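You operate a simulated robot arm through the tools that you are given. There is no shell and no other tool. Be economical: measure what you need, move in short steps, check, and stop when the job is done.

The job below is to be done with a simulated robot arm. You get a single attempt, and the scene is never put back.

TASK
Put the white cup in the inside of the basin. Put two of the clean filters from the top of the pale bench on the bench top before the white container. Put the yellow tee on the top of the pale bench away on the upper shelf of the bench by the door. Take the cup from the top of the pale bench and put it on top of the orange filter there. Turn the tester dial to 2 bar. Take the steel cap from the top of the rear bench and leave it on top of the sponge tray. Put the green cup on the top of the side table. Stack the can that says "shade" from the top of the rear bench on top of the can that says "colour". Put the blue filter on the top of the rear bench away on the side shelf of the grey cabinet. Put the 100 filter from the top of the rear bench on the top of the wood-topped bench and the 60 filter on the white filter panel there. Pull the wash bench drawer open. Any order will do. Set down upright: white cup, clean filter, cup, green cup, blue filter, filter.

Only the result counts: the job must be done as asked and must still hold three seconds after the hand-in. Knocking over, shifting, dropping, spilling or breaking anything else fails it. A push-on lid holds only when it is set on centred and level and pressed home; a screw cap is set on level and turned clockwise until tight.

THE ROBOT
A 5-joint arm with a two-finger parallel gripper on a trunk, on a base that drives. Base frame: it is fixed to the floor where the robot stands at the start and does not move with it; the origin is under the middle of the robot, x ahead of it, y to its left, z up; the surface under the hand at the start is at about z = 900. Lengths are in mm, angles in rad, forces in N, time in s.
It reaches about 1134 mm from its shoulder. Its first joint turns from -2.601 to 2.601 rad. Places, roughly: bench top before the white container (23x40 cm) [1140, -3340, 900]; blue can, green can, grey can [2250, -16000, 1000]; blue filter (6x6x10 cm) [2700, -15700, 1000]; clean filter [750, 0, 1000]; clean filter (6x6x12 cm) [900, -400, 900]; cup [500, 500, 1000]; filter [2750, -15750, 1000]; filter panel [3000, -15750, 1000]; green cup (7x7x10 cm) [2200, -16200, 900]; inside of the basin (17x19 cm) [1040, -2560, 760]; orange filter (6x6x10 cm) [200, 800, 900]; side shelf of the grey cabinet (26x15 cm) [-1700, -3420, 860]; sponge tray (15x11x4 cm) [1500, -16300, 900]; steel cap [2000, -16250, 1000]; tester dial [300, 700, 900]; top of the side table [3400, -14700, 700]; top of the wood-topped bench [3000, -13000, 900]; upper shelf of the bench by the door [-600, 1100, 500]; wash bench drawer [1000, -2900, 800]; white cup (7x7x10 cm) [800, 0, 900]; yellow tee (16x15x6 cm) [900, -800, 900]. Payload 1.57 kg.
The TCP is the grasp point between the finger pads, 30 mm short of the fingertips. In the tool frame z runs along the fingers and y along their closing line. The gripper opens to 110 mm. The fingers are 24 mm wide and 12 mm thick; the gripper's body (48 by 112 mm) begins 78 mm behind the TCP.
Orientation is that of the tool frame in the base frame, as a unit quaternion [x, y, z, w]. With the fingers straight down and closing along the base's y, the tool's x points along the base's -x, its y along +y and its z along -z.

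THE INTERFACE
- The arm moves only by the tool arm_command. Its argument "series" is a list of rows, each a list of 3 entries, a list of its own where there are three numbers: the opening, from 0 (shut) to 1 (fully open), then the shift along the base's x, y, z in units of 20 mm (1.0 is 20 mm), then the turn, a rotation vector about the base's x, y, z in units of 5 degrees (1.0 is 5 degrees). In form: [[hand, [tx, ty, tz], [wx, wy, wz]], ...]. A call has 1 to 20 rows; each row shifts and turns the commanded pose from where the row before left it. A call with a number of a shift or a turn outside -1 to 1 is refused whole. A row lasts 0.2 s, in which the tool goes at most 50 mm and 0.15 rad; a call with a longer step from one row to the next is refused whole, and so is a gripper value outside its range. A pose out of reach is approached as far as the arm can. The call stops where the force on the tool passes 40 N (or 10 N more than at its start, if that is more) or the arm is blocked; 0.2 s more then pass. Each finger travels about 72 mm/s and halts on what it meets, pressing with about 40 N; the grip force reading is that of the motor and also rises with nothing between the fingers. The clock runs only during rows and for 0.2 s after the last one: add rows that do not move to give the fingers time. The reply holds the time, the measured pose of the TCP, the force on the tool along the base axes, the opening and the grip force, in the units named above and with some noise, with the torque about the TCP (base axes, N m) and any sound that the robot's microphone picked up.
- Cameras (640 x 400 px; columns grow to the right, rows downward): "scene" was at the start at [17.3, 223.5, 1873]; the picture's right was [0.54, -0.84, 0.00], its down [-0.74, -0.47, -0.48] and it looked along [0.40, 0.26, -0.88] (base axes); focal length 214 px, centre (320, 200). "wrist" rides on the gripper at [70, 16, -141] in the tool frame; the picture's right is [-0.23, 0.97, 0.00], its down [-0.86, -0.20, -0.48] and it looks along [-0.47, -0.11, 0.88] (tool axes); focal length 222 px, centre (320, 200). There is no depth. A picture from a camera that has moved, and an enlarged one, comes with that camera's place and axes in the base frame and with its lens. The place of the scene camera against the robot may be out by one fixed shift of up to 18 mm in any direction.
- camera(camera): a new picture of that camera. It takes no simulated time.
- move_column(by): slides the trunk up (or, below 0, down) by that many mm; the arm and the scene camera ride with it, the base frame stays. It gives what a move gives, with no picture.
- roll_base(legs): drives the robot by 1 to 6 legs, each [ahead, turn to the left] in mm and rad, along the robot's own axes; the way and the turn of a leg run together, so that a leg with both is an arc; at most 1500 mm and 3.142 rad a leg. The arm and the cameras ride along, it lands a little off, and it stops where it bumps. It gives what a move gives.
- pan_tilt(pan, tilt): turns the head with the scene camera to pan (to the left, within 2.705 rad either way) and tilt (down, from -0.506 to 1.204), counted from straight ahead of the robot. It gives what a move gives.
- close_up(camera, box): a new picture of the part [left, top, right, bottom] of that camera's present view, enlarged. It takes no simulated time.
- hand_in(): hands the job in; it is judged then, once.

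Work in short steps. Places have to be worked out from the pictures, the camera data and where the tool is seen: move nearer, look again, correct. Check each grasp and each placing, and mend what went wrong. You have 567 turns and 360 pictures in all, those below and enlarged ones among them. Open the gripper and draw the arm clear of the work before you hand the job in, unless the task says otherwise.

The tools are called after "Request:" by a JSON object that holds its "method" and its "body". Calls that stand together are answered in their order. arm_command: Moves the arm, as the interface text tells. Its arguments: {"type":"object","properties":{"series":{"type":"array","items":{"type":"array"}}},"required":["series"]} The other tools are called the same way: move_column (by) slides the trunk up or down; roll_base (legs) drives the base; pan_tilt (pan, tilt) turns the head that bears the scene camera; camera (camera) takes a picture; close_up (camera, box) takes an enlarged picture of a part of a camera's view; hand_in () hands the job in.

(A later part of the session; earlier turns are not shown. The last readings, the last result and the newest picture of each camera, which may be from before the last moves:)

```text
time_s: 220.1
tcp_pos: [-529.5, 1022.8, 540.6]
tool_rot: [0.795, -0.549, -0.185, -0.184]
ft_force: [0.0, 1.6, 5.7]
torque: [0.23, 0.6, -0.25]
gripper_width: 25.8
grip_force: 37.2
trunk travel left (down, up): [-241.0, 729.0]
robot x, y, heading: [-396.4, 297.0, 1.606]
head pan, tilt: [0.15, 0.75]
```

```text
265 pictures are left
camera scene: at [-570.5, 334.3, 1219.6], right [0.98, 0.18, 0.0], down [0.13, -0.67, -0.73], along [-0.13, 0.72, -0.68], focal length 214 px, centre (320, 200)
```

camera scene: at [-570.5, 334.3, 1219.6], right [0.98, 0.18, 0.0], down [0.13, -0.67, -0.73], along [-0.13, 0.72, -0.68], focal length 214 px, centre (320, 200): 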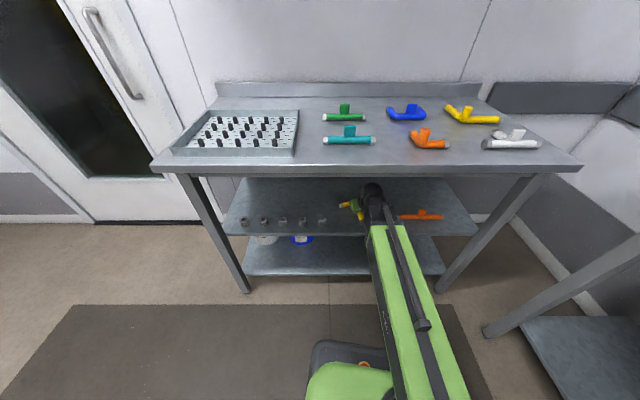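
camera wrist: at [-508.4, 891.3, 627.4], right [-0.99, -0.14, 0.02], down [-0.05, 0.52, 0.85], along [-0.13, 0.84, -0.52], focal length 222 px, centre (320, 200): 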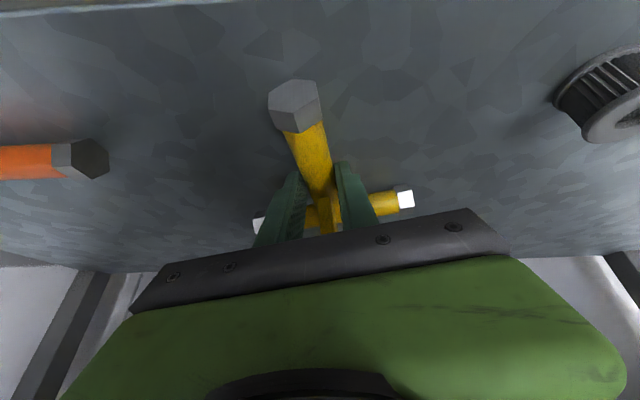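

Contact is starting (Fz +5.7 N). Lower 2 mm more and release.

Request:
{"method": "move_column", "body": {"by": -2}}

Request:
{"method": "arm_command", "body": {"series": [[0.3, [0, 0, 0], [0, 0, 0]], [0.4, [0, 0, 0], [0, 0, 0]], [0.6, [0, 0, 0], [0, 0, 0]], [0.6, [0, 0, 0], [0, 0, 0]]]}}

Request:
{"method": "camera", "body": {"camera": "wrist"}}

```text
time_s: 220.6
tcp_pos: [-528.9, 1021.2, 538.1]
tool_rot: [0.795, -0.548, -0.185, -0.183]
ft_force: [2.8, 2.4, 11.6]
torque: [0.47, 1.15, -0.3]
gripper_width: 25.9
grip_force: 36.9
trunk travel left (down, up): [-239.0, 731.0]
robot x, y, heading: [-401.3, 296.4, 1.607]
head pan, tilt: [0.15, 0.75]
```

```text
time_s: 221.6
tcp_pos: [-528.6, 1022.2, 539.3]
tool_rot: [0.795, -0.548, -0.183, -0.183]
ft_force: [0.5, 0.5, -0.2]
torque: [-0.01, -0.01, 0.02]
gripper_width: 66.0
grip_force: 0.1
trunk travel left (down, up): [-239.0, 731.0]
robot x, y, heading: [-396.5, 295.1, 1.603]
head pan, tilt: [0.15, 0.75]
```

```text
264 pictures are left
camera wrist: at [-508.5, 891.2, 625.2], right [-0.99, -0.14, 0.02], down [-0.05, 0.52, 0.85], along [-0.13, 0.84, -0.52], focal length 222 px, centre (320, 200)
```

wrist: 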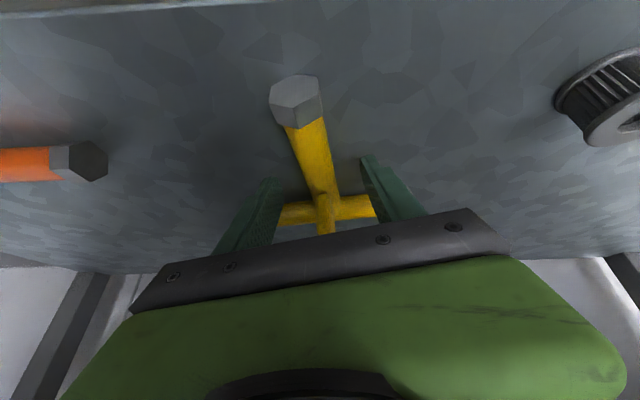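

Raise 30 mm and back straight out.

Request:
{"method": "move_column", "body": {"by": 32}}

Request:
{"method": "roll_base", "body": {"legs": [[-300, 0]]}}

Request:
{"method": "camera", "body": {"camera": "wrist"}}

```text
time_s: 222.4
tcp_pos: [-529.2, 1022.1, 571.1]
tool_rot: [0.795, -0.548, -0.184, -0.183]
ft_force: [0.5, 0.1, 0.1]
torque: [0.03, 0.01, -0.01]
gripper_width: 65.9
grip_force: 0.0
trunk travel left (down, up): [-271.0, 699.0]
robot x, y, heading: [-399.6, 295.9, 1.604]
head pan, tilt: [0.15, 0.75]
```

```text
time_s: 224.5
tcp_pos: [-517.7, 718.1, 569.6]
tool_rot: [0.795, -0.548, -0.183, -0.183]
ft_force: [-0.4, -0.8, 0.4]
torque: [-0.01, -0.01, -0.02]
gripper_width: 66.2
grip_force: 0.1
trunk travel left (down, up): [-271.0, 699.0]
robot x, y, heading: [-386.8, -3.4, 1.605]
head pan, tilt: [0.15, 0.75]
```

```text
263 pictures are left
camera wrist: at [-497.4, 588.7, 657.1], right [-0.99, -0.14, 0.02], down [-0.05, 0.52, 0.85], along [-0.13, 0.84, -0.52], focal length 222 px, centre (320, 200)
```

wrist: 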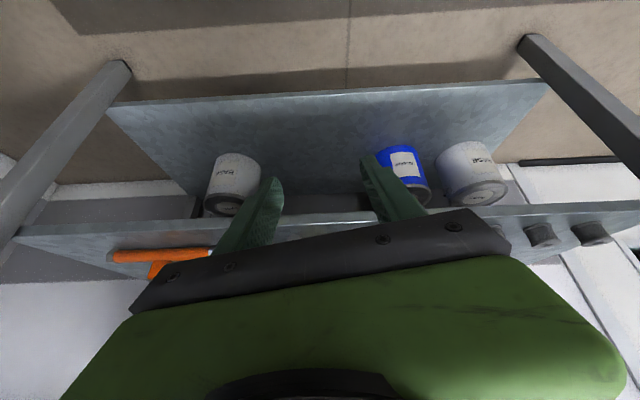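

Confirm with the scene camera.

Request:
{"method": "close_up", "body": {"camera": "scene", "box": [240, 110, 480, 260]}}

```text
2.67 times, centred on (360, 185) of scene
camera zoom: at [-560.0, 32.2, 1249.5], right [0.98, 0.18, 0.0], down [0.13, -0.67, -0.73], along [-0.13, 0.72, -0.68], focal length 572 px, centre (213, 240)
```

zoom: 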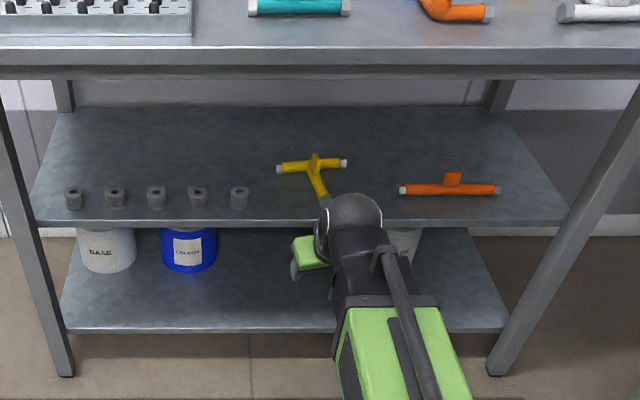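

Tee lies flat on the upper shelf. Now raise, point the tool down, and go for the white cup.

Request:
{"method": "move_column", "body": {"by": 400}}

Request:
{"method": "move_column", "body": {"by": 240}}

Request:
{"method": "arm_command", "body": {"series": [[1, [0.064, -0.354, -0.2], [-0.394, -0.072, 0]], [1, [0.133, -0.733, -0.365], [-0.787, -0.143, 0]], [1, [0.138, -0.758, -0.31], [-0.787, -0.143, 0]], [1, [0.141, -0.777, -0.255], [-0.787, -0.143, 0]], [1, [0.144, -0.792, -0.2], [-0.787, -0.143, 0]], [1, [0.146, -0.804, -0.145], [-0.787, -0.143, 0]], [1, [0.148, -0.812, -0.085], [-0.787, -0.143, 0]], [1, [0.149, -0.817, -0.03], [-0.787, -0.143, 0]]]}}

```text
time_s: 228.3
tcp_pos: [-517.5, 719.5, 970.1]
tool_rot: [0.795, -0.549, -0.184, -0.184]
ft_force: [-0.7, 0.2, 0.5]
torque: [0.0, 0.01, 0.03]
gripper_width: 66.0
grip_force: 0.0
trunk travel left (down, up): [-671.0, 299.0]
robot x, y, heading: [-388.5, -4.8, 1.605]
head pan, tilt: [0.15, 0.75]
```

```text
time_s: 230.8
tcp_pos: [-517.5, 718.5, 1210.8]
tool_rot: [0.795, -0.549, -0.183, -0.183]
ft_force: [0.5, -0.3, 0.4]
torque: [0.0, -0.03, -0.04]
gripper_width: 66.1
grip_force: 0.0
trunk travel left (down, up): [-911.0, 59.0]
robot x, y, heading: [-387.1, -4.3, 1.606]
head pan, tilt: [0.15, 0.75]
```

```text
time_s: 232.6
tcp_pos: [-495.5, 602.9, 1178.5]
tool_rot: [0.823, -0.568, 0.0, 0.001]
ft_force: [0.4, -0.9, 0.5]
torque: [-0.02, 0.04, 0.02]
gripper_width: 109.9
grip_force: 0.0
trunk travel left (down, up): [-911.0, 59.0]
robot x, y, heading: [-386.6, -0.5, 1.606]
head pan, tilt: [0.15, 0.75]
```

Request:
{"method": "roll_base", "body": {"legs": [[0, -1.49], [375, 0]]}}

Request:
{"method": "camera", "body": {"camera": "wrist"}}

```text
time_s: 238.6
tcp_pos: [581.5, 204.6, 1177.9]
tool_rot: [-0.223, 0.975, 0.001, 0.0]
ft_force: [-0.2, 0.2, 0.7]
torque: [-0.08, -0.01, 0.03]
gripper_width: 109.9
grip_force: 0.1
trunk travel left (down, up): [-911.0, 59.0]
robot x, y, heading: [-10.9, 25.6, 0.127]
head pan, tilt: [0.15, 0.75]
```

```text
261 pictures are left
camera wrist: at [512.5, 189.3, 1319.8], right [-0.22, 0.98, 0.0], down [0.86, 0.19, 0.48], along [0.47, 0.11, -0.88], focal length 222 px, centre (320, 200)
```

wrist: 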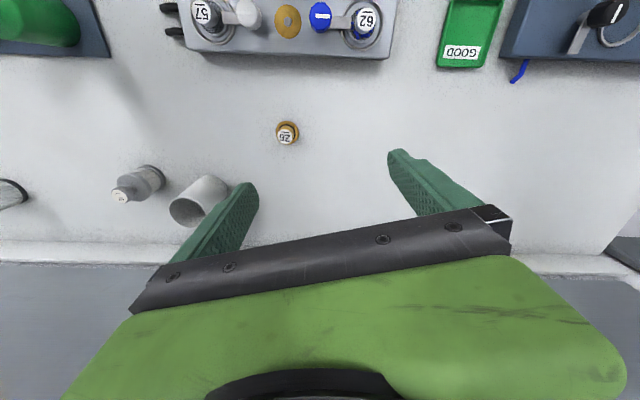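

White cup base ≈(758,10). Approach it with the fingers turned to close along x (filter "57" is nearby on the -y side).

Request:
{"method": "arm_command", "body": {"series": [[1, [0.62, -0.8, 0], [0, 0, 1]], [1, [0.62, -0.8, 0], [0, 0, 1]], [1, [0.62, -0.8, 0], [0, 0, 1]], [1, [0.62, -0.8, 0], [0, 0, 1]], [1, [0.62, -0.8, 0], [0, 0, 1]], [1, [0.62, -0.8, 0], [0, 0, 1]], [1, [0.62, -0.8, 0], [0, 0, 1]], [1, [0.62, -0.8, 0], [0, 0, 1]], [1, [0.62, -0.8, 0], [0, 0, 1]], [1, [0.62, -0.8, 0], [0, 0, 1]], [1, [0.62, -0.8, 0], [0, 0, 1]], [1, [0.62, -0.8, 0], [0, 0, 1]], [1, [0.62, -0.4, 0], [0, 0, 0]]]}}

Request:
{"method": "camera", "body": {"camera": "wrist"}}

```text
time_s: 241.4
tcp_pos: [742.8, 4.6, 1177.7]
tool_rot: [-0.681, 0.732, 0.001, -0.001]
ft_force: [-0.3, -0.6, -0.3]
torque: [-0.01, -0.01, -0.03]
gripper_width: 109.7
grip_force: 0.0
trunk travel left (down, up): [-911.0, 59.0]
robot x, y, heading: [-8.6, 27.5, 0.129]
head pan, tilt: [0.15, 0.75]
```

```text
260 pictures are left
camera wrist: at [722.0, -63.3, 1319.8], right [-0.96, 0.3, 0.0], down [0.26, 0.84, 0.48], along [0.14, 0.46, -0.88], focal length 222 px, centre (320, 200)
```

wrist: 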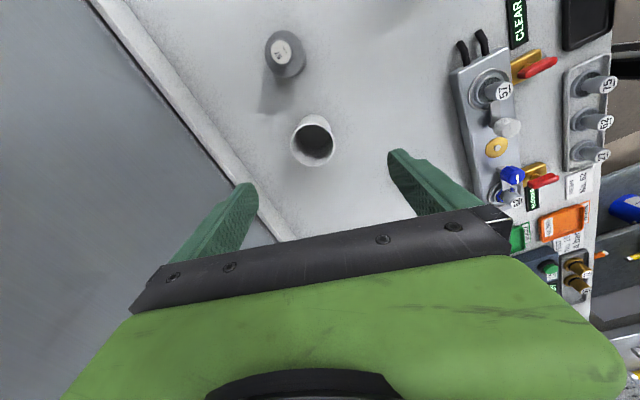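

Request:
{"method": "close_up", "body": {"camera": "wrist", "box": [240, 20, 380, 180]}}

```text
2.50 times, centred on (310, 100) of wrist
camera zoom: at [722.0, -63.3, 1319.8], right [-0.96, 0.3, 0.0], down [0.26, 0.84, 0.48], along [0.14, 0.46, -0.88], focal length 555 px, centre (345, 450)
```

zoom: 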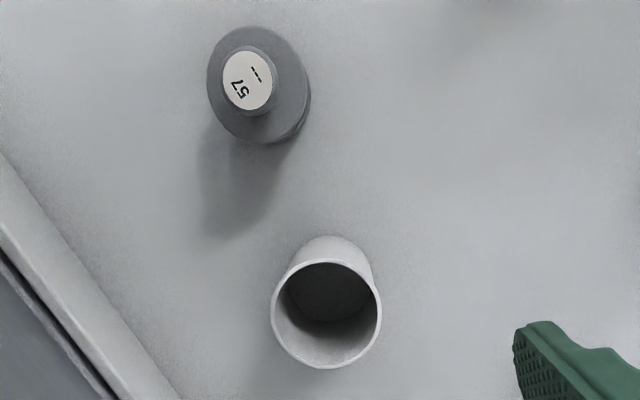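

Cup centre ≈ (757.5,14). Align and lower to z≈968 (grip high on the cup for the deep basin), then close.

Request:
{"method": "arm_command", "body": {"series": [[1, [0.73, 0.47, 0], [0, 0, 0]], [1, [0, 0, 0], [0, 0, 0]]]}}

Request:
{"method": "move_column", "body": {"by": -140}}

Request:
{"method": "camera", "body": {"camera": "wrist"}}

```text
time_s: 242.0
tcp_pos: [757.4, 15.5, 1178.0]
tool_rot: [-0.681, 0.732, 0.0, -0.001]
ft_force: [-0.2, -0.2, -0.5]
torque: [-0.03, 0.0, 0.01]
gripper_width: 110.1
grip_force: 0.1
trunk travel left (down, up): [-911.0, 59.0]
robot x, y, heading: [-10.5, 25.0, 0.132]
head pan, tilt: [0.15, 0.75]
```

```text
time_s: 243.7
tcp_pos: [759.3, 14.8, 1038.4]
tool_rot: [-0.68, 0.733, 0.001, -0.001]
ft_force: [-1.2, 0.0, -0.3]
torque: [-0.04, -0.01, 0.0]
gripper_width: 110.0
grip_force: 0.0
trunk travel left (down, up): [-771.0, 199.0]
robot x, y, heading: [-10.7, 24.5, 0.129]
head pan, tilt: [0.15, 0.75]
```

```text
258 pictures are left
camera wrist: at [736.9, -53.5, 1180.1], right [-0.95, 0.3, 0.0], down [0.26, 0.84, 0.48], along [0.14, 0.46, -0.88], focal length 222 px, centre (320, 200)
```

wrist: 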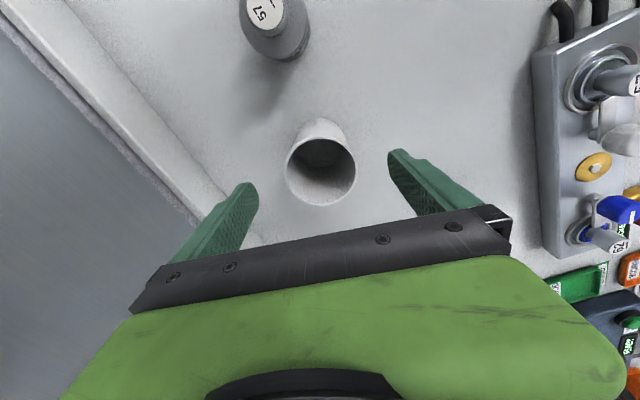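

Request:
{"method": "move_column", "body": {"by": -70}}

Request:
{"method": "arm_command", "body": {"series": [[0, [0, 0, 0], [0, 0, 0]], [0, [0, 0, 0], [0, 0, 0]], [0, [0, 0, 0], [0, 0, 0]], [0, [0, 0, 0], [0, 0, 0]], [0, [0, 0, 0], [0, 0, 0]]]}}

Request:
{"method": "camera", "body": {"camera": "wrist"}}

Request:
{"method": "move_column", "body": {"by": 50}}

Request:
{"method": "camera", "body": {"camera": "wrist"}}

```text
time_s: 244.7
tcp_pos: [758.2, 14.9, 968.3]
tool_rot: [-0.681, 0.732, 0.001, -0.001]
ft_force: [0.1, -0.1, 0.1]
torque: [0.02, -0.02, -0.01]
gripper_width: 110.0
grip_force: 0.0
trunk travel left (down, up): [-701.0, 269.0]
robot x, y, heading: [-11.4, 25.4, 0.127]
head pan, tilt: [0.15, 0.75]
```

```text
time_s: 245.9
tcp_pos: [757.4, 14.9, 968.5]
tool_rot: [-0.68, 0.733, 0.001, -0.001]
ft_force: [-0.4, -0.3, 0.5]
torque: [0.01, -0.02, -0.01]
gripper_width: 61.6
grip_force: 39.7
trunk travel left (down, up): [-701.0, 269.0]
robot x, y, heading: [-12.9, 20.7, 0.131]
head pan, tilt: [0.15, 0.75]
```

```text
257 pictures are left
camera wrist: at [736.9, -53.5, 1110.0], right [-0.95, 0.3, 0.0], down [0.26, 0.84, 0.48], along [0.14, 0.46, -0.88], focal length 222 px, centre (320, 200)
```

wrist: 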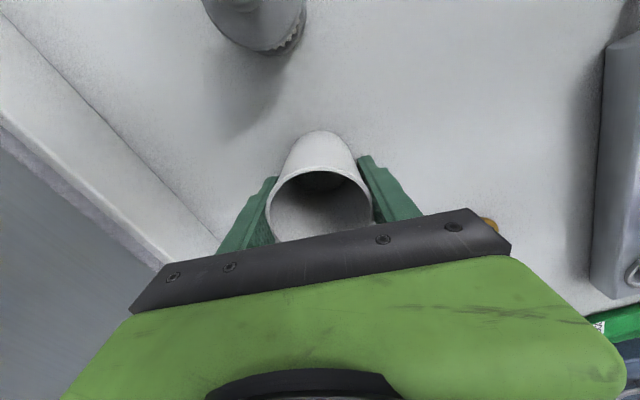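

```text
time_s: 246.9
tcp_pos: [757.7, 14.7, 1017.7]
tool_rot: [-0.681, 0.732, 0.001, 0.0]
ft_force: [-0.4, -0.2, -0.7]
torque: [0.0, 0.02, 0.02]
gripper_width: 61.8
grip_force: 39.8
trunk travel left (down, up): [-751.0, 219.0]
robot x, y, heading: [-14.2, 23.5, 0.128]
head pan, tilt: [0.15, 0.75]
```

```text
256 pictures are left
camera wrist: at [737.0, -53.5, 1159.9], right [-0.95, 0.3, 0.0], down [0.26, 0.84, 0.48], along [0.14, 0.46, -0.88], focal length 222 px, centre (320, 200)
```

wrist: 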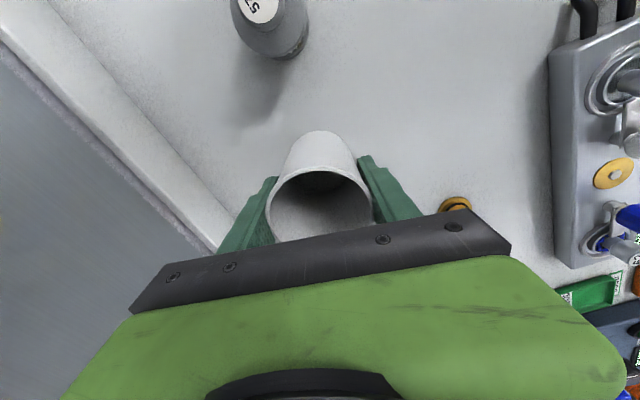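

No slip this time. Raise, retract, back off and drive down the corridor toward the wash bench.

Request:
{"method": "move_column", "body": {"by": 160}}

Request:
{"method": "arm_command", "body": {"series": [[0, [-1, 0, 0], [0, 0, 0]], [0, [-1, 0, 0], [0, 0, 0]], [0, [-1, 0, 0], [0, 0, 0]], [0, [-1, 0, 0], [0, 0, 0]], [0, [-1, 0, 0], [0, 0, 0]], [0, [-1, 0, 0], [0, 0, 0]], [0, [-1, 0, 0], [0, 0, 0]]]}}

Request:
{"method": "roll_base", "body": {"legs": [[-400, 0], [0, -1.59], [1500, 0], [1080, 0], [0, 1.66]]}}

Request:
{"method": "pan_tilt", "body": {"pan": 0, "tilt": 0.7}}

Request:
{"method": "camera", "body": {"camera": "scene"}}

```text
time_s: 248.7
tcp_pos: [757.4, 15.3, 1177.8]
tool_rot: [-0.68, 0.733, 0.0, -0.001]
ft_force: [-0.5, 0.1, -0.3]
torque: [-0.03, -0.01, -0.04]
gripper_width: 61.8
grip_force: 40.1
trunk travel left (down, up): [-911.0, 59.0]
robot x, y, heading: [-10.3, 24.3, 0.131]
head pan, tilt: [0.15, 0.75]
```

```text
time_s: 250.3
tcp_pos: [617.6, 14.0, 1178.8]
tool_rot: [-0.681, 0.733, 0.001, 0.0]
ft_force: [-0.5, -0.4, 0.0]
torque: [-0.01, 0.0, 0.0]
gripper_width: 61.6
grip_force: 39.6
trunk travel left (down, up): [-911.0, 59.0]
robot x, y, heading: [-12.1, 25.7, 0.135]
head pan, tilt: [0.15, 0.75]
```

```text
time_s: 272.8
tcp_pos: [563.1, -2574.6, 1177.8]
tool_rot: [-0.698, 0.716, 0.0, 0.0]
ft_force: [0.8, 0.0, -1.2]
torque: [-0.04, 0.01, -0.01]
gripper_width: 61.4
grip_force: 39.9
trunk travel left (down, up): [-911.0, 59.0]
robot x, y, heading: [-75.1, -2557.4, 0.168]
head pan, tilt: [0.15, 0.75]
```

```text
time_s: 273.4
tcp_pos: [562.1, -2574.6, 1178.1]
tool_rot: [-0.698, 0.716, 0.001, -0.001]
ft_force: [-0.5, 0.0, -0.7]
torque: [-0.03, -0.02, -0.01]
gripper_width: 61.3
grip_force: 40.0
trunk travel left (down, up): [-911.0, 59.0]
robot x, y, heading: [-72.7, -2555.9, 0.17]
head pan, tilt: [0.0, 0.7]
```

```text
255 pictures are left
camera scene: at [-53.1, -2375.5, 1893.6], right [0.17, -0.99, 0.0], down [-0.64, -0.11, -0.76], along [0.75, 0.13, -0.64], focal length 214 px, centre (320, 200)
```

scene: 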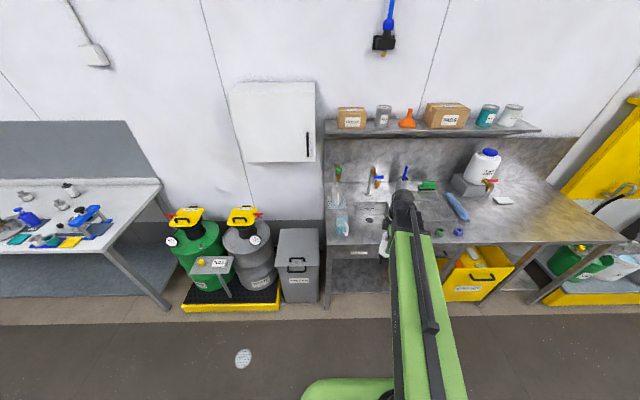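

Request:
{"method": "close_up", "body": {"camera": "scene", "box": [310, 130, 550, 290]}}

Request:
{"method": "close_up", "body": {"camera": "scene", "box": [320, 160, 420, 260]}}

Request:
{"method": "camera", "body": {"camera": "wrist"}}

```text
2.50 times, centred on (430, 210) of scene
camera zoom: at [-53.1, -2375.5, 1893.6], right [0.17, -0.99, 0.0], down [-0.64, -0.11, -0.76], along [0.75, 0.13, -0.64], focal length 536 px, centre (45, 175)
```

zoom: 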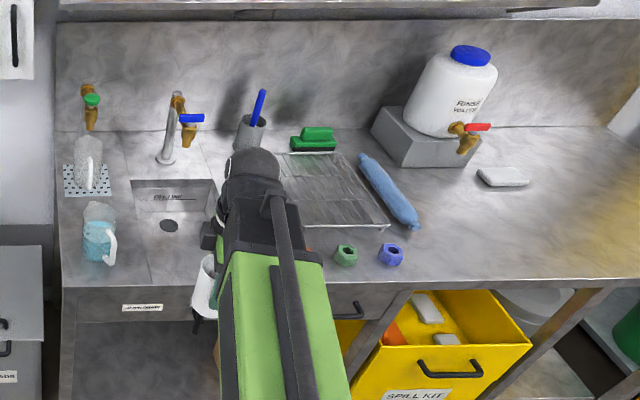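

```text
4.00 times, centred on (370, 210) of scene
camera zoom: at [-53.1, -2375.5, 1893.6], right [0.17, -0.99, 0.0], down [-0.64, -0.11, -0.76], along [0.75, 0.13, -0.64], focal length 858 px, centre (120, 160)
```

zoom: 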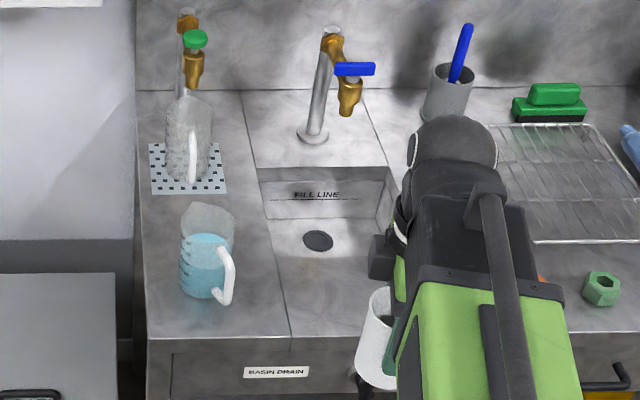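

```text
252 pictures are left
camera wrist: at [543.6, -2643.4, 1320.1], right [-0.97, 0.25, 0.0], down [0.22, 0.85, 0.48], along [0.12, 0.46, -0.88], focal length 222 px, centre (320, 200)
```

wrist: 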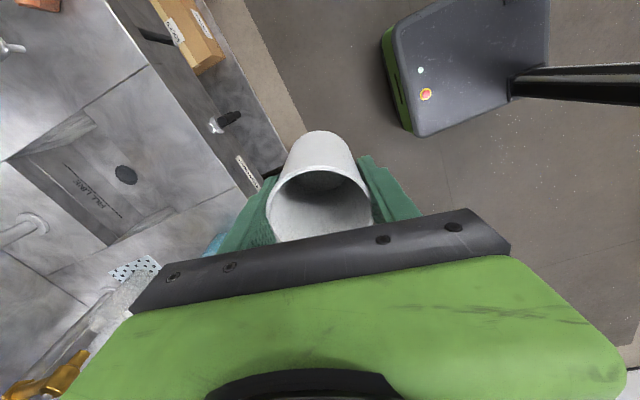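

Request:
{"method": "close_up", "body": {"camera": "wrist", "box": [0, 60, 290, 300]}}

```text
1.67 times, centred on (145, 180) of wrist
camera zoom: at [543.6, -2643.4, 1320.1], right [-0.97, 0.25, 0.0], down [0.22, 0.85, 0.48], along [0.12, 0.46, -0.88], focal length 370 px, centre (612, 233)
```

zoom: 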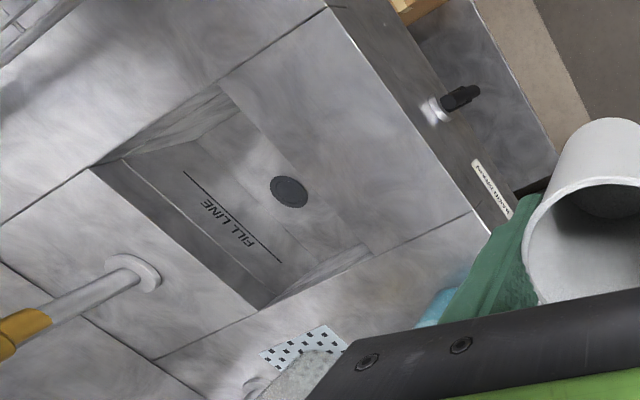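

Basin opening corners computed: centre ≈(1043,-2568), rim z≈900; tap nozzle ≈(1123,-2550,1070). Plan: set the cup at ≈(1015,-2570). Spin so fingers close along the basin's width and drive ahead.

Request:
{"method": "arm_command", "body": {"series": [[0, [0, 0, 0], [0, 0, -1]], [0, [0, 0, 0], [0, 0, -1]], [0, [0, 0, 0], [0, 0, -1]], [0, [0, 0, 0], [0, 0, -1]], [0, [0, 0, 0], [0, 0, -1]], [0, [0, 0, 0], [0, 0, -1]], [0, [0, 0, 0], [0, 0, -1]], [0, [0, 0, 0], [0, 0, -1]], [0, [0, 0, 0], [0, 0, -1]], [0, [0, 0, 0], [0, 0, -1]], [0, [0, 0, 0], [0, 0, -1]], [0, [0, 0, 0], [0, 0, -1]], [0, [0, 0, 0], [0, 0, -1]], [0, [0, 0, 0], [0, 0, -1]], [0, [0, 0, 0], [0, 0, -1]], [0, [0, 0, 0], [0, 0, -0.5]]]}}

Request:
{"method": "roll_base", "body": {"legs": [[400, 0]]}}

Request:
{"method": "camera", "body": {"camera": "wrist"}}

```text
time_s: 276.9
tcp_pos: [561.8, -2576.8, 1178.0]
tool_rot: [-0.095, 0.995, 0.001, 0.0]
ft_force: [1.1, 0.4, -0.7]
torque: [0.03, -0.01, -0.01]
gripper_width: 61.3
grip_force: 40.0
trunk travel left (down, up): [-911.0, 59.0]
robot x, y, heading: [-73.8, -2558.1, 0.17]
head pan, tilt: [0.0, 0.7]
```

```text
time_s: 279.3
tcp_pos: [955.1, -2504.6, 1178.4]
tool_rot: [-0.1, 0.995, 0.001, 0.0]
ft_force: [0.5, 0.2, -0.3]
torque: [-0.02, 0.01, 0.01]
gripper_width: 60.8
grip_force: 40.2
trunk travel left (down, up): [-911.0, 59.0]
robot x, y, heading: [316.6, -2487.1, 0.177]
head pan, tilt: [0.0, 0.7]
```

```text
250 pictures are left
camera wrist: at [883.1, -2501.7, 1319.5], right [0.03, 1.0, 0.0], down [0.88, -0.03, 0.48], along [0.48, -0.01, -0.88], focal length 222 px, centre (320, 200)
```

wrist: 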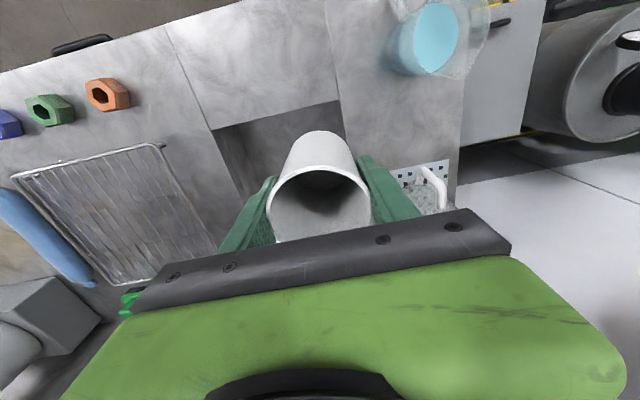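

Edges agree. Move the cup over (1013,-2572) and lower to just above.

Request:
{"method": "arm_command", "body": {"series": [[0, [0.725, -0.84, 0], [0, 0, 0]], [0, [0.725, -0.84, 0], [0, 0, 0]], [0, [0.725, -0.84, 0], [0, 0, 0]], [0, [0.725, -0.84, 0], [0, 0, 0]], [0, [0, 0, 0], [0, 0, 0]]]}}

Request:
{"method": "move_column", "body": {"by": -200}}

Request:
{"method": "camera", "body": {"camera": "wrist"}}

Request:
{"method": "camera", "body": {"camera": "scene"}}

```text
time_s: 280.5
tcp_pos: [1011.2, -2571.7, 1179.0]
tool_rot: [-0.099, 0.995, 0.002, 0.0]
ft_force: [-0.5, -0.1, 0.0]
torque: [0.0, -0.01, -0.01]
gripper_width: 61.3
grip_force: 39.9
trunk travel left (down, up): [-911.0, 59.0]
robot x, y, heading: [319.4, -2489.5, 0.174]
head pan, tilt: [0.0, 0.7]
```

```text
time_s: 282.7
tcp_pos: [1012.4, -2570.0, 977.7]
tool_rot: [-0.099, 0.995, 0.001, -0.001]
ft_force: [-0.6, 0.4, -0.3]
torque: [0.02, 0.0, 0.02]
gripper_width: 60.7
grip_force: 40.0
trunk travel left (down, up): [-711.0, 259.0]
robot x, y, heading: [317.3, -2486.9, 0.179]
head pan, tilt: [0.0, 0.7]
```

```text
249 pictures are left
camera wrist: at [940.3, -2568.3, 1120.0], right [0.03, 1.0, 0.0], down [0.88, -0.03, 0.48], along [0.48, -0.01, -0.88], focal length 222 px, centre (320, 200)
```

wrist: 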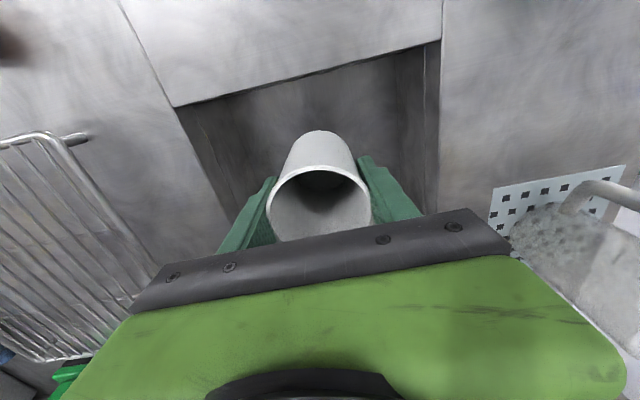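

```text
248 pictures are left
camera scene: at [337.5, -2309.8, 1693.8], right [0.18, -0.98, 0.0], down [-0.63, -0.11, -0.77], along [0.75, 0.13, -0.64], focal length 214 px, centre (320, 200)
```

scene: 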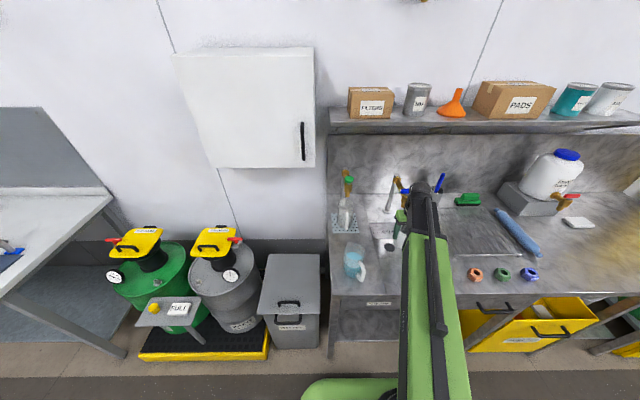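

Cup is inside the basin outline. Lower toward the floor.

Request:
{"method": "move_column", "body": {"by": -130}}

Request:
{"method": "camera", "body": {"camera": "wrist"}}

```text
time_s: 284.3
tcp_pos: [1011.3, -2570.3, 848.2]
tool_rot: [-0.099, 0.995, 0.001, 0.001]
ft_force: [-0.3, 0.6, 1.0]
torque: [0.02, 0.0, -0.01]
gripper_width: 60.9
grip_force: 40.5
trunk travel left (down, up): [-581.0, 389.0]
robot x, y, heading: [317.6, -2492.1, 0.175]
head pan, tilt: [0.0, 0.7]
```

```text
247 pictures are left
camera wrist: at [940.3, -2568.4, 990.0], right [0.03, 1.0, 0.0], down [0.88, -0.03, 0.48], along [0.48, -0.01, -0.88], focal length 222 px, centre (320, 200)
```

wrist: 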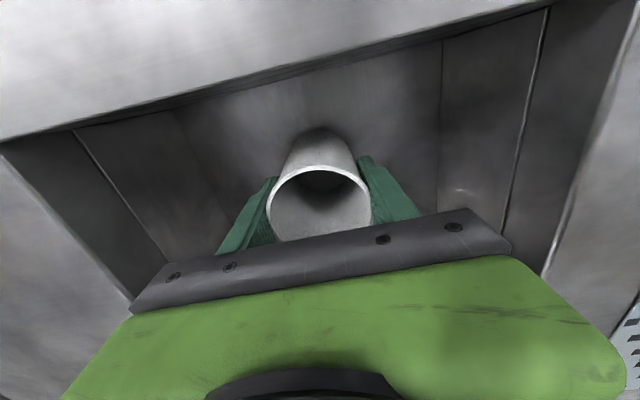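

Request:
{"method": "move_column", "body": {"by": -10}}

Request:
{"method": "move_column", "body": {"by": -5}}

Request:
{"method": "move_column", "body": {"by": -3}}

```text
time_s: 284.9
tcp_pos: [1012.1, -2569.9, 838.9]
tool_rot: [-0.099, 0.995, 0.001, 0.0]
ft_force: [1.0, -1.0, 9.5]
torque: [-0.17, -0.07, 0.09]
gripper_width: 60.6
grip_force: 39.9
trunk travel left (down, up): [-571.0, 399.0]
robot x, y, heading: [319.0, -2489.4, 0.172]
head pan, tilt: [0.0, 0.7]
```

```text
time_s: 285.4
tcp_pos: [1011.1, -2570.8, 834.4]
tool_rot: [-0.099, 0.995, 0.0, 0.0]
ft_force: [1.1, -2.4, 22.9]
torque: [-0.3, -0.01, 0.1]
gripper_width: 60.7
grip_force: 39.7
trunk travel left (down, up): [-566.0, 404.0]
robot x, y, heading: [320.4, -2491.8, 0.178]
head pan, tilt: [0.0, 0.7]
```

```text
time_s: 285.8
tcp_pos: [1010.5, -2570.9, 833.3]
tool_rot: [-0.098, 0.995, 0.001, 0.002]
ft_force: [-0.3, -0.2, 34.8]
torque: [-0.14, 0.24, 0.04]
gripper_width: 60.6
grip_force: 40.0
trunk travel left (down, up): [-565.0, 405.0]
robot x, y, heading: [317.9, -2489.3, 0.176]
head pan, tilt: [0.0, 0.7]
stopped: the force on the tool passed its limit at 47 N (the readings are from after the stop); the commanded pose is now the measured one
```

Seated on the basin floor. Relieve slightly and open.

Request:
{"method": "move_column", "body": {"by": 2}}

Request:
{"method": "arm_command", "body": {"series": [[0.62, [0, 0, 0], [0, 0, 0]], [0.7, [0, 0, 0], [0, 0, 0]], [0.78, [0, 0, 0], [0, 0, 0]], [0.78, [0, 0, 0], [0, 0, 0]]]}}

Request:
{"method": "move_column", "body": {"by": 200}}

Request:
{"method": "camera", "body": {"camera": "wrist"}}

```text
time_s: 286.3
tcp_pos: [1011.9, -2571.3, 833.3]
tool_rot: [-0.098, 0.995, 0.001, 0.0]
ft_force: [-2.7, -0.6, 7.8]
torque: [-0.09, 0.18, 0.02]
gripper_width: 60.3
grip_force: 40.2
trunk travel left (down, up): [-567.0, 403.0]
robot x, y, heading: [315.6, -2492.5, 0.176]
head pan, tilt: [0.0, 0.7]
```

```text
time_s: 287.3
tcp_pos: [1012.3, -2570.4, 833.8]
tool_rot: [-0.099, 0.995, 0.001, 0.001]
ft_force: [-0.2, 0.0, 0.0]
torque: [-0.02, -0.01, 0.01]
gripper_width: 85.6
grip_force: 0.0
trunk travel left (down, up): [-567.0, 403.0]
robot x, y, heading: [316.9, -2492.1, 0.173]
head pan, tilt: [0.0, 0.7]
```

```text
time_s: 289.5
tcp_pos: [1012.4, -2572.1, 1033.7]
tool_rot: [-0.099, 0.995, 0.0, 0.001]
ft_force: [0.1, -0.4, -0.6]
torque: [0.03, 0.01, 0.0]
gripper_width: 85.7
grip_force: 0.1
trunk travel left (down, up): [-767.0, 203.0]
robot x, y, heading: [319.2, -2492.1, 0.179]
head pan, tilt: [0.0, 0.7]
```

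```text
246 pictures are left
camera wrist: at [940.6, -2568.4, 1175.6], right [0.03, 1.0, 0.0], down [0.88, -0.03, 0.48], along [0.48, -0.01, -0.88], focal length 222 px, centre (320, 200)
```

wrist: 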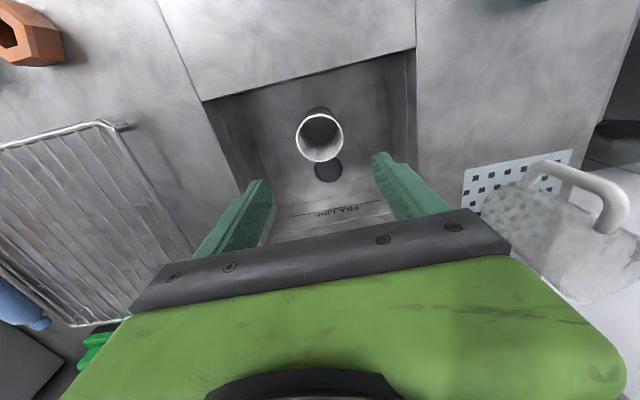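

White cup stands in the basin. Now the drawer: zoom on its handle.

Request:
{"method": "pan_tilt", "body": {"pan": -0.7, "tilt": 0.8}}

Request:
{"method": "camera", "body": {"camera": "scene"}}

Request:
{"method": "close_up", "body": {"camera": "scene", "box": [240, 150, 480, 300]}}

```text
time_s: 290.5
tcp_pos: [1012.8, -2570.2, 1034.1]
tool_rot: [-0.098, 0.995, 0.0, 0.001]
ft_force: [-0.4, -0.2, 0.4]
torque: [-0.02, 0.01, -0.01]
gripper_width: 85.9
grip_force: 0.2
trunk travel left (down, up): [-767.0, 203.0]
robot x, y, heading: [317.3, -2489.6, 0.182]
head pan, tilt: [-0.7, 0.799]
```

```text
245 pictures are left
camera scene: at [323.8, -2365.0, 1741.3], right [-0.5, -0.87, 0.0], down [-0.62, 0.36, -0.7], along [0.6, -0.35, -0.72], focal length 214 px, centre (320, 200)
```

scene: 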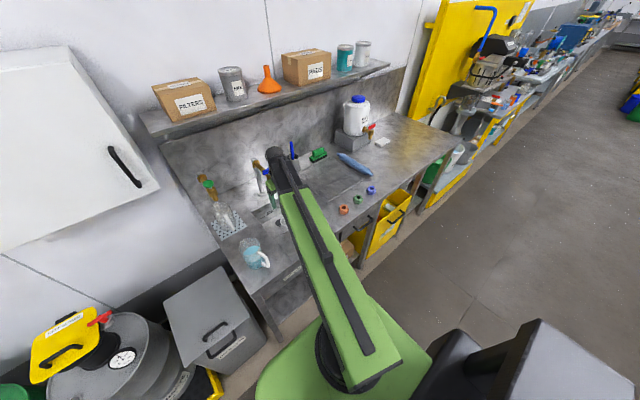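

```text
2.67 times, centred on (360, 225) of scene
camera zoom: at [323.8, -2365.0, 1741.3], right [-0.5, -0.87, 0.0], down [-0.62, 0.36, -0.7], along [0.6, -0.35, -0.72], focal length 572 px, centre (213, 133)
```

zoom: 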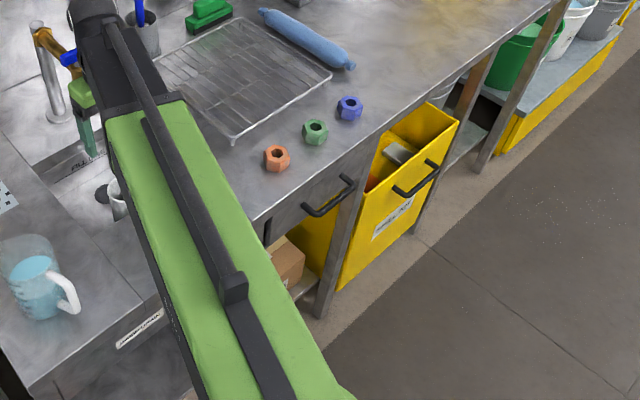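

Handle bar ≈ from (808,-2856) to (823,-2982), z≈830. Raise, and drive round to face it.

Request:
{"method": "move_column", "body": {"by": 150}}

Request:
{"method": "roll_base", "body": {"legs": [[-300, 0], [0, -1.97], [578, 0], [0, 1.994], [230, 0]]}}

Request:
{"method": "camera", "body": {"camera": "wrist"}}

Request:
{"method": "camera", "body": {"camera": "scene"}}

```text
time_s: 292.3
tcp_pos: [1012.0, -2571.7, 1183.9]
tool_rot: [-0.098, 0.995, 0.002, 0.001]
ft_force: [0.4, 0.9, 0.4]
torque: [0.0, -0.01, 0.02]
gripper_width: 86.0
grip_force: 0.0
trunk travel left (down, up): [-917.0, 53.0]
robot x, y, heading: [316.3, -2490.7, 0.173]
head pan, tilt: [-0.7, 0.799]
```

```text
time_s: 308.0
tcp_pos: [804.4, -3153.3, 1183.6]
tool_rot: [-0.095, 0.995, 0.0, 0.0]
ft_force: [-0.7, 0.1, 0.4]
torque: [0.05, 0.01, 0.01]
gripper_width: 85.9
grip_force: 0.0
trunk travel left (down, up): [-917.0, 53.0]
robot x, y, heading: [107.7, -3044.1, 0.158]
head pan, tilt: [-0.7, 0.799]
```

```text
243 pictures are left
camera wrist: at [732.0, -3149.7, 1325.4], right [0.04, 1.0, 0.0], down [0.88, -0.04, 0.48], along [0.48, -0.02, -0.88], focal length 222 px, centre (320, 200)
```

wrist: 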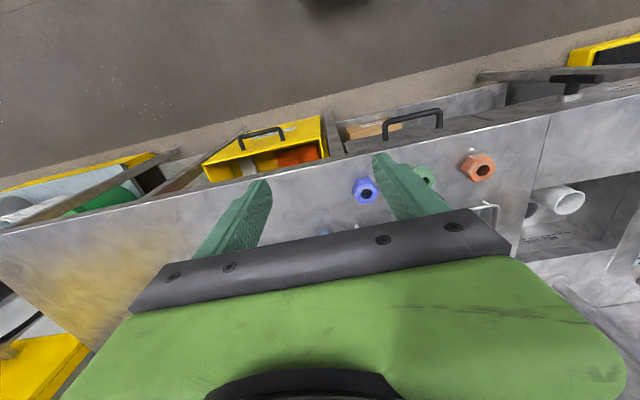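

```text
242 pictures are left
camera scene: at [114.7, -2918.7, 1891.3], right [-0.52, -0.86, 0.0], down [-0.61, 0.37, -0.7], along [0.6, -0.36, -0.72], focal length 214 px, centre (320, 200)
```

scene: 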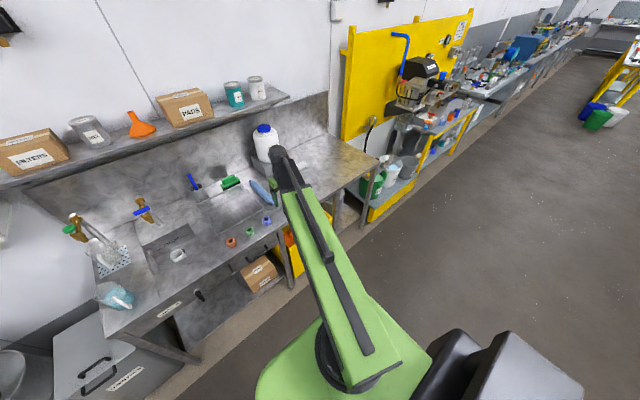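

Bar per the wrist camera: about (825,-3014) to (803,-2899). Move nearer to look more precisely.

Request:
{"method": "arm_command", "body": {"series": [[0.6, [-0.35, 0.97, 0], [0, 0, 0]], [0.6, [-0.35, 0.97, 0], [0, 0, 0]], [0.6, [-0.35, 0.97, 0], [0, 0, 0]], [0.6, [-0.35, 0.97, 0], [0, 0, 0]], [0.6, [-0.35, 0.97, 0], [0, 0, 0]], [0.6, [-0.35, 0.97, 0], [0, 0, 0]], [0.6, [-0.35, 0.97, 0], [0, 0, 0]], [0.6, [-0.35, 0.97, 0], [0, 0, 0]], [0.6, [-0.35, 0.97, 0], [0, 0, 0]], [0.6, [-0.35, 0.97, 0], [0, 0, 0]]]}}

Request:
{"method": "move_column", "body": {"by": -150}}

Request:
{"method": "camera", "body": {"camera": "wrist"}}

```text
time_s: 310.2
tcp_pos: [733.9, -2958.9, 1183.6]
tool_rot: [-0.095, 0.996, 0.0, 0.002]
ft_force: [0.6, 0.0, -0.5]
torque: [0.01, 0.01, 0.03]
gripper_width: 66.0
grip_force: 0.0
trunk travel left (down, up): [-917.0, 53.0]
robot x, y, heading: [106.1, -3045.4, 0.154]
head pan, tilt: [-0.7, 0.799]
```

```text
time_s: 312.0
tcp_pos: [735.3, -2958.1, 1034.1]
tool_rot: [-0.094, 0.996, 0.001, 0.0]
ft_force: [0.5, -0.6, 0.1]
torque: [0.01, -0.02, 0.01]
gripper_width: 66.1
grip_force: 0.2
trunk travel left (down, up): [-767.0, 203.0]
robot x, y, heading: [105.4, -3043.4, 0.153]
head pan, tilt: [-0.7, 0.799]
```

```text
241 pictures are left
camera wrist: at [662.0, -2955.3, 1175.7], right [0.04, 1.0, 0.0], down [0.88, -0.04, 0.48], along [0.48, -0.02, -0.88], focal length 222 px, centre (320, 200)
```

wrist: 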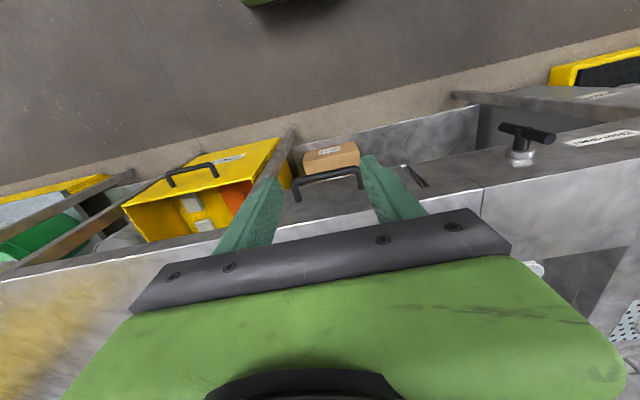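

Request:
{"method": "close_up", "body": {"camera": "wrist", "box": [260, 130, 440, 240]}}

```text
3.56 times, centred on (350, 185) of wrist
camera zoom: at [662.0, -2955.3, 1175.7], right [0.04, 1.0, 0.0], down [0.88, -0.04, 0.48], along [0.48, -0.02, -0.88], focal length 790 px, centre (213, 253)
```

zoom: 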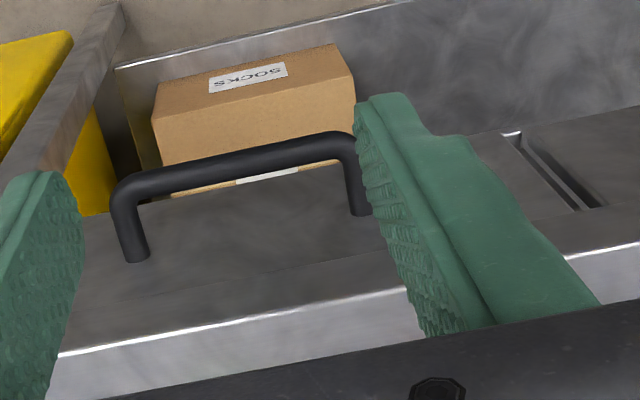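

Handle bar mid ≈ (808,-2950,821), protruding ~38 mm. Spin 90° so the fingers straddle the bar front/back, opening 33 mm.

Request:
{"method": "arm_command", "body": {"series": [[0.3, [0.203, 0.022, 0], [0, 0, -1]], [0.3, [0.203, 0.022, 0], [0, 0, -1]], [0.3, [0.203, 0.022, 0], [0, 0, -1]], [0.3, [0.203, 0.022, 0], [0, 0, -1]], [0.3, [0.203, 0.022, 0], [0, 0, -1]], [0.3, [0.203, 0.022, 0], [0, 0, -1]], [0.3, [0.203, 0.022, 0], [0, 0, -1]], [0.3, [0.203, 0.022, 0], [0, 0, -1]], [0.3, [0.203, 0.022, 0], [0, 0, -1]], [0.3, [0.203, 0.022, 0], [0, 0, -1]], [0.3, [0.203, 0.022, 0], [0, 0, -1]], [0.3, [0.203, 0.022, 0], [0, 0, -1]], [0.3, [0.203, 0.022, 0], [0, 0, -1]], [0.3, [0.203, 0.022, 0], [0, 0, -1]], [0.3, [0.203, 0.022, 0], [0, 0, -1]], [0.3, [0.203, 0.022, 0], [0, 0, -1]], [0.3, [0.203, 0.022, 0], [0, 0, -1]], [0.3, [0.203, 0.022, 0], [0, 0, -1]]]}}

Request:
{"method": "move_column", "body": {"by": -120}}

Request:
{"method": "camera", "body": {"camera": "wrist"}}

```text
time_s: 315.8
tcp_pos: [808.7, -2950.5, 1034.7]
tool_rot: [0.637, 0.771, 0.0, 0.001]
ft_force: [0.8, -0.4, 0.5]
torque: [-0.01, -0.02, 0.0]
gripper_width: 33.0
grip_force: 0.1
trunk travel left (down, up): [-767.0, 203.0]
robot x, y, heading: [104.3, -3048.1, 0.16]
head pan, tilt: [-0.7, 0.799]
```

```text
time_s: 317.3
tcp_pos: [807.6, -2951.1, 914.2]
tool_rot: [0.636, 0.772, 0.0, 0.002]
ft_force: [0.1, 0.0, -0.8]
torque: [-0.02, 0.01, -0.02]
gripper_width: 33.2
grip_force: 0.1
trunk travel left (down, up): [-647.0, 323.0]
robot x, y, heading: [105.9, -3043.1, 0.154]
head pan, tilt: [-0.7, 0.799]
```

```text
239 pictures are left
camera wrist: at [810.5, -2879.0, 1055.7], right [1.0, -0.04, 0.0], down [-0.04, -0.88, 0.48], along [-0.02, -0.48, -0.88], focal length 222 px, centre (320, 200)
```

wrist: 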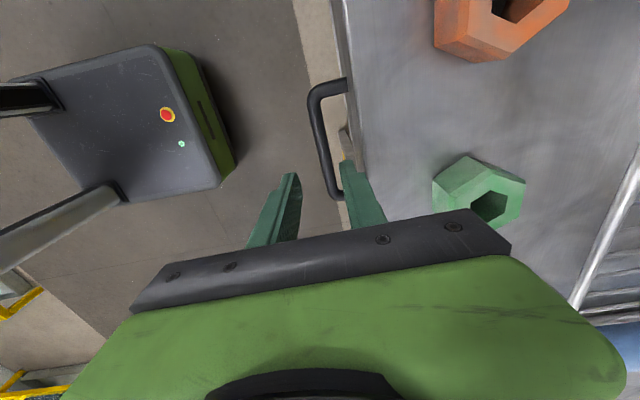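

Bar appears ~5 mm further toward the bench. Shift +5 mm, narrow to 25 mm, lower 35 and recheck.

Request:
{"method": "arm_command", "body": {"series": [[0.23, [0.25, 0.03, 0], [0, 0, 0]], [0.23, [0, 0, 0], [0, 0, 0]]]}}

Request:
{"method": "move_column", "body": {"by": -35}}

Request:
{"method": "close_up", "body": {"camera": "wrist", "box": [240, 60, 440, 240]}}

```text
time_s: 317.9
tcp_pos: [812.9, -2951.3, 913.3]
tool_rot: [0.637, 0.771, 0.001, 0.001]
ft_force: [0.1, -1.1, -0.4]
torque: [0.04, -0.02, -0.01]
gripper_width: 25.6
grip_force: 0.1
trunk travel left (down, up): [-647.0, 323.0]
robot x, y, heading: [103.9, -3045.9, 0.161]
head pan, tilt: [-0.7, 0.799]
```

```text
time_s: 318.7
tcp_pos: [812.5, -2951.1, 879.1]
tool_rot: [0.637, 0.771, 0.0, 0.001]
ft_force: [-1.5, -0.3, 1.4]
torque: [-0.02, 0.0, 0.02]
gripper_width: 25.5
grip_force: 0.0
trunk travel left (down, up): [-612.0, 358.0]
robot x, y, heading: [108.3, -3045.4, 0.158]
head pan, tilt: [-0.7, 0.799]
```

```text
2.22 times, centred on (340, 150) of wrist
camera zoom: at [815.9, -2878.6, 1020.7], right [1.0, -0.04, 0.0], down [-0.04, -0.88, 0.48], along [-0.02, -0.48, -0.88], focal length 494 px, centre (276, 311)
```

zoom: 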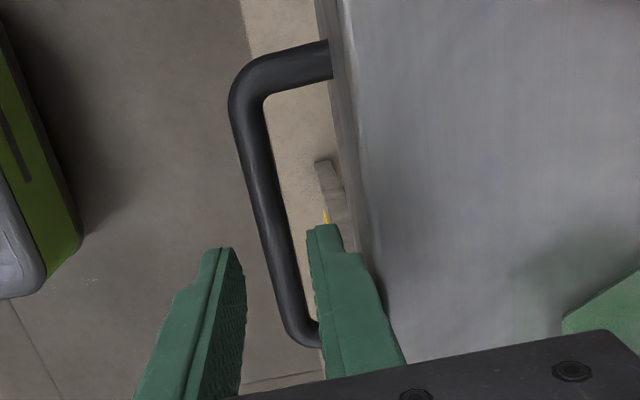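

Shift back 2.5 mm and lower to z≈836.

Request:
{"method": "arm_command", "body": {"series": [[0.23, [-0.13, -0.02, 0], [0, 0, 0]], [0.23, [0, 0, 0], [0, 0, 0]]]}}

Request:
{"method": "move_column", "body": {"by": -25}}

Request:
{"method": "close_up", "body": {"camera": "wrist", "box": [240, 60, 440, 240]}}

```text
time_s: 319.3
tcp_pos: [812.2, -2950.0, 878.4]
tool_rot: [0.637, 0.771, 0.0, 0.001]
ft_force: [-0.6, -1.2, 0.3]
torque: [-0.03, 0.02, 0.02]
gripper_width: 25.1
grip_force: 0.2
trunk travel left (down, up): [-612.0, 358.0]
robot x, y, heading: [104.7, -3047.3, 0.157]
head pan, tilt: [-0.7, 0.799]
```

```text
time_s: 320.0
tcp_pos: [811.0, -2951.6, 853.8]
tool_rot: [0.637, 0.771, 0.0, 0.001]
ft_force: [-0.3, -0.4, 0.3]
torque: [-0.03, -0.02, 0.05]
gripper_width: 25.2
grip_force: 0.1
trunk travel left (down, up): [-587.0, 383.0]
robot x, y, heading: [105.2, -3045.3, 0.153]
head pan, tilt: [-0.7, 0.799]
```

```text
2.22 times, centred on (340, 150) of wrist
camera zoom: at [813.1, -2878.7, 995.6], right [1.0, -0.04, 0.0], down [-0.04, -0.88, 0.48], along [-0.02, -0.48, -0.88], focal length 494 px, centre (276, 311)
```

zoom: 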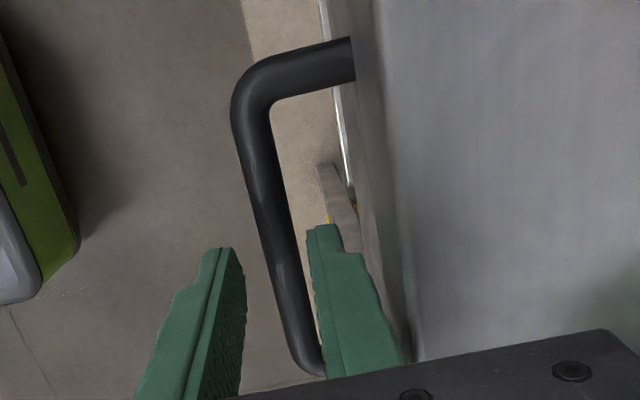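

Bar is between the fingers. Lower 17 and close on it.

Request:
{"method": "move_column", "body": {"by": -17}}

Request:
{"method": "arm_command", "body": {"series": [[0, [0, 0, 0], [0, 0, 0]], [0, [0, 0, 0], [0, 0, 0]], [0, [0, 0, 0], [0, 0, 0]], [0, [0, 0, 0], [0, 0, 0]]]}}

```text
time_s: 320.6
tcp_pos: [809.9, -2951.1, 837.8]
tool_rot: [0.637, 0.77, 0.0, 0.002]
ft_force: [0.6, 0.0, 0.6]
torque: [0.01, -0.03, 0.02]
gripper_width: 25.3
grip_force: 0.1
trunk travel left (down, up): [-570.0, 400.0]
robot x, y, heading: [106.0, -3043.9, 0.152]
head pan, tilt: [-0.7, 0.799]
```

```text
time_s: 321.6
tcp_pos: [810.8, -2951.1, 837.1]
tool_rot: [0.637, 0.771, 0.001, 0.001]
ft_force: [-1.6, 0.4, -1.4]
torque: [-0.02, 0.05, -0.76]
gripper_width: 13.9
grip_force: 30.1
trunk travel left (down, up): [-570.0, 400.0]
robot x, y, heading: [107.3, -3045.5, 0.156]
head pan, tilt: [-0.7, 0.799]
```

Gripped (13.9 mm bar). Pull by driving back 120 mm.

Request:
{"method": "roll_base", "body": {"legs": [[-120, 0]]}}

Request:
{"method": "camera", "body": {"camera": "wrist"}}

```text
time_s: 322.9
tcp_pos: [691.2, -2972.1, 838.3]
tool_rot: [0.637, 0.771, 0.0, 0.002]
ft_force: [5.8, -23.8, 3.8]
torque: [-0.34, -0.11, -0.74]
gripper_width: 13.9
grip_force: 30.6
trunk travel left (down, up): [-570.0, 400.0]
robot x, y, heading: [-14.0, -3065.2, 0.157]
head pan, tilt: [-0.7, 0.799]
```

```text
236 pictures are left
camera wrist: at [693.3, -2899.8, 978.8], right [1.0, -0.04, 0.0], down [-0.04, -0.88, 0.48], along [-0.02, -0.48, -0.88], focal length 222 px, centre (320, 200)
```

wrist: 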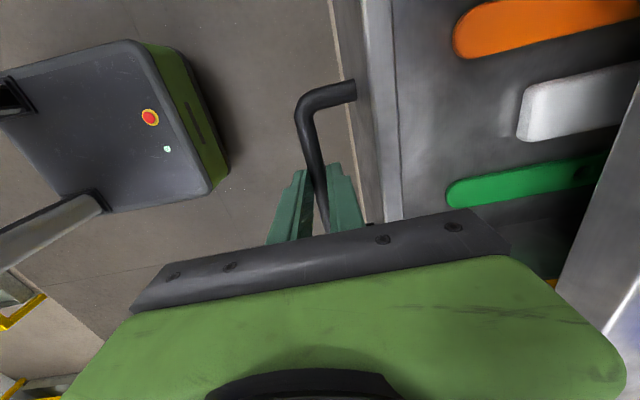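

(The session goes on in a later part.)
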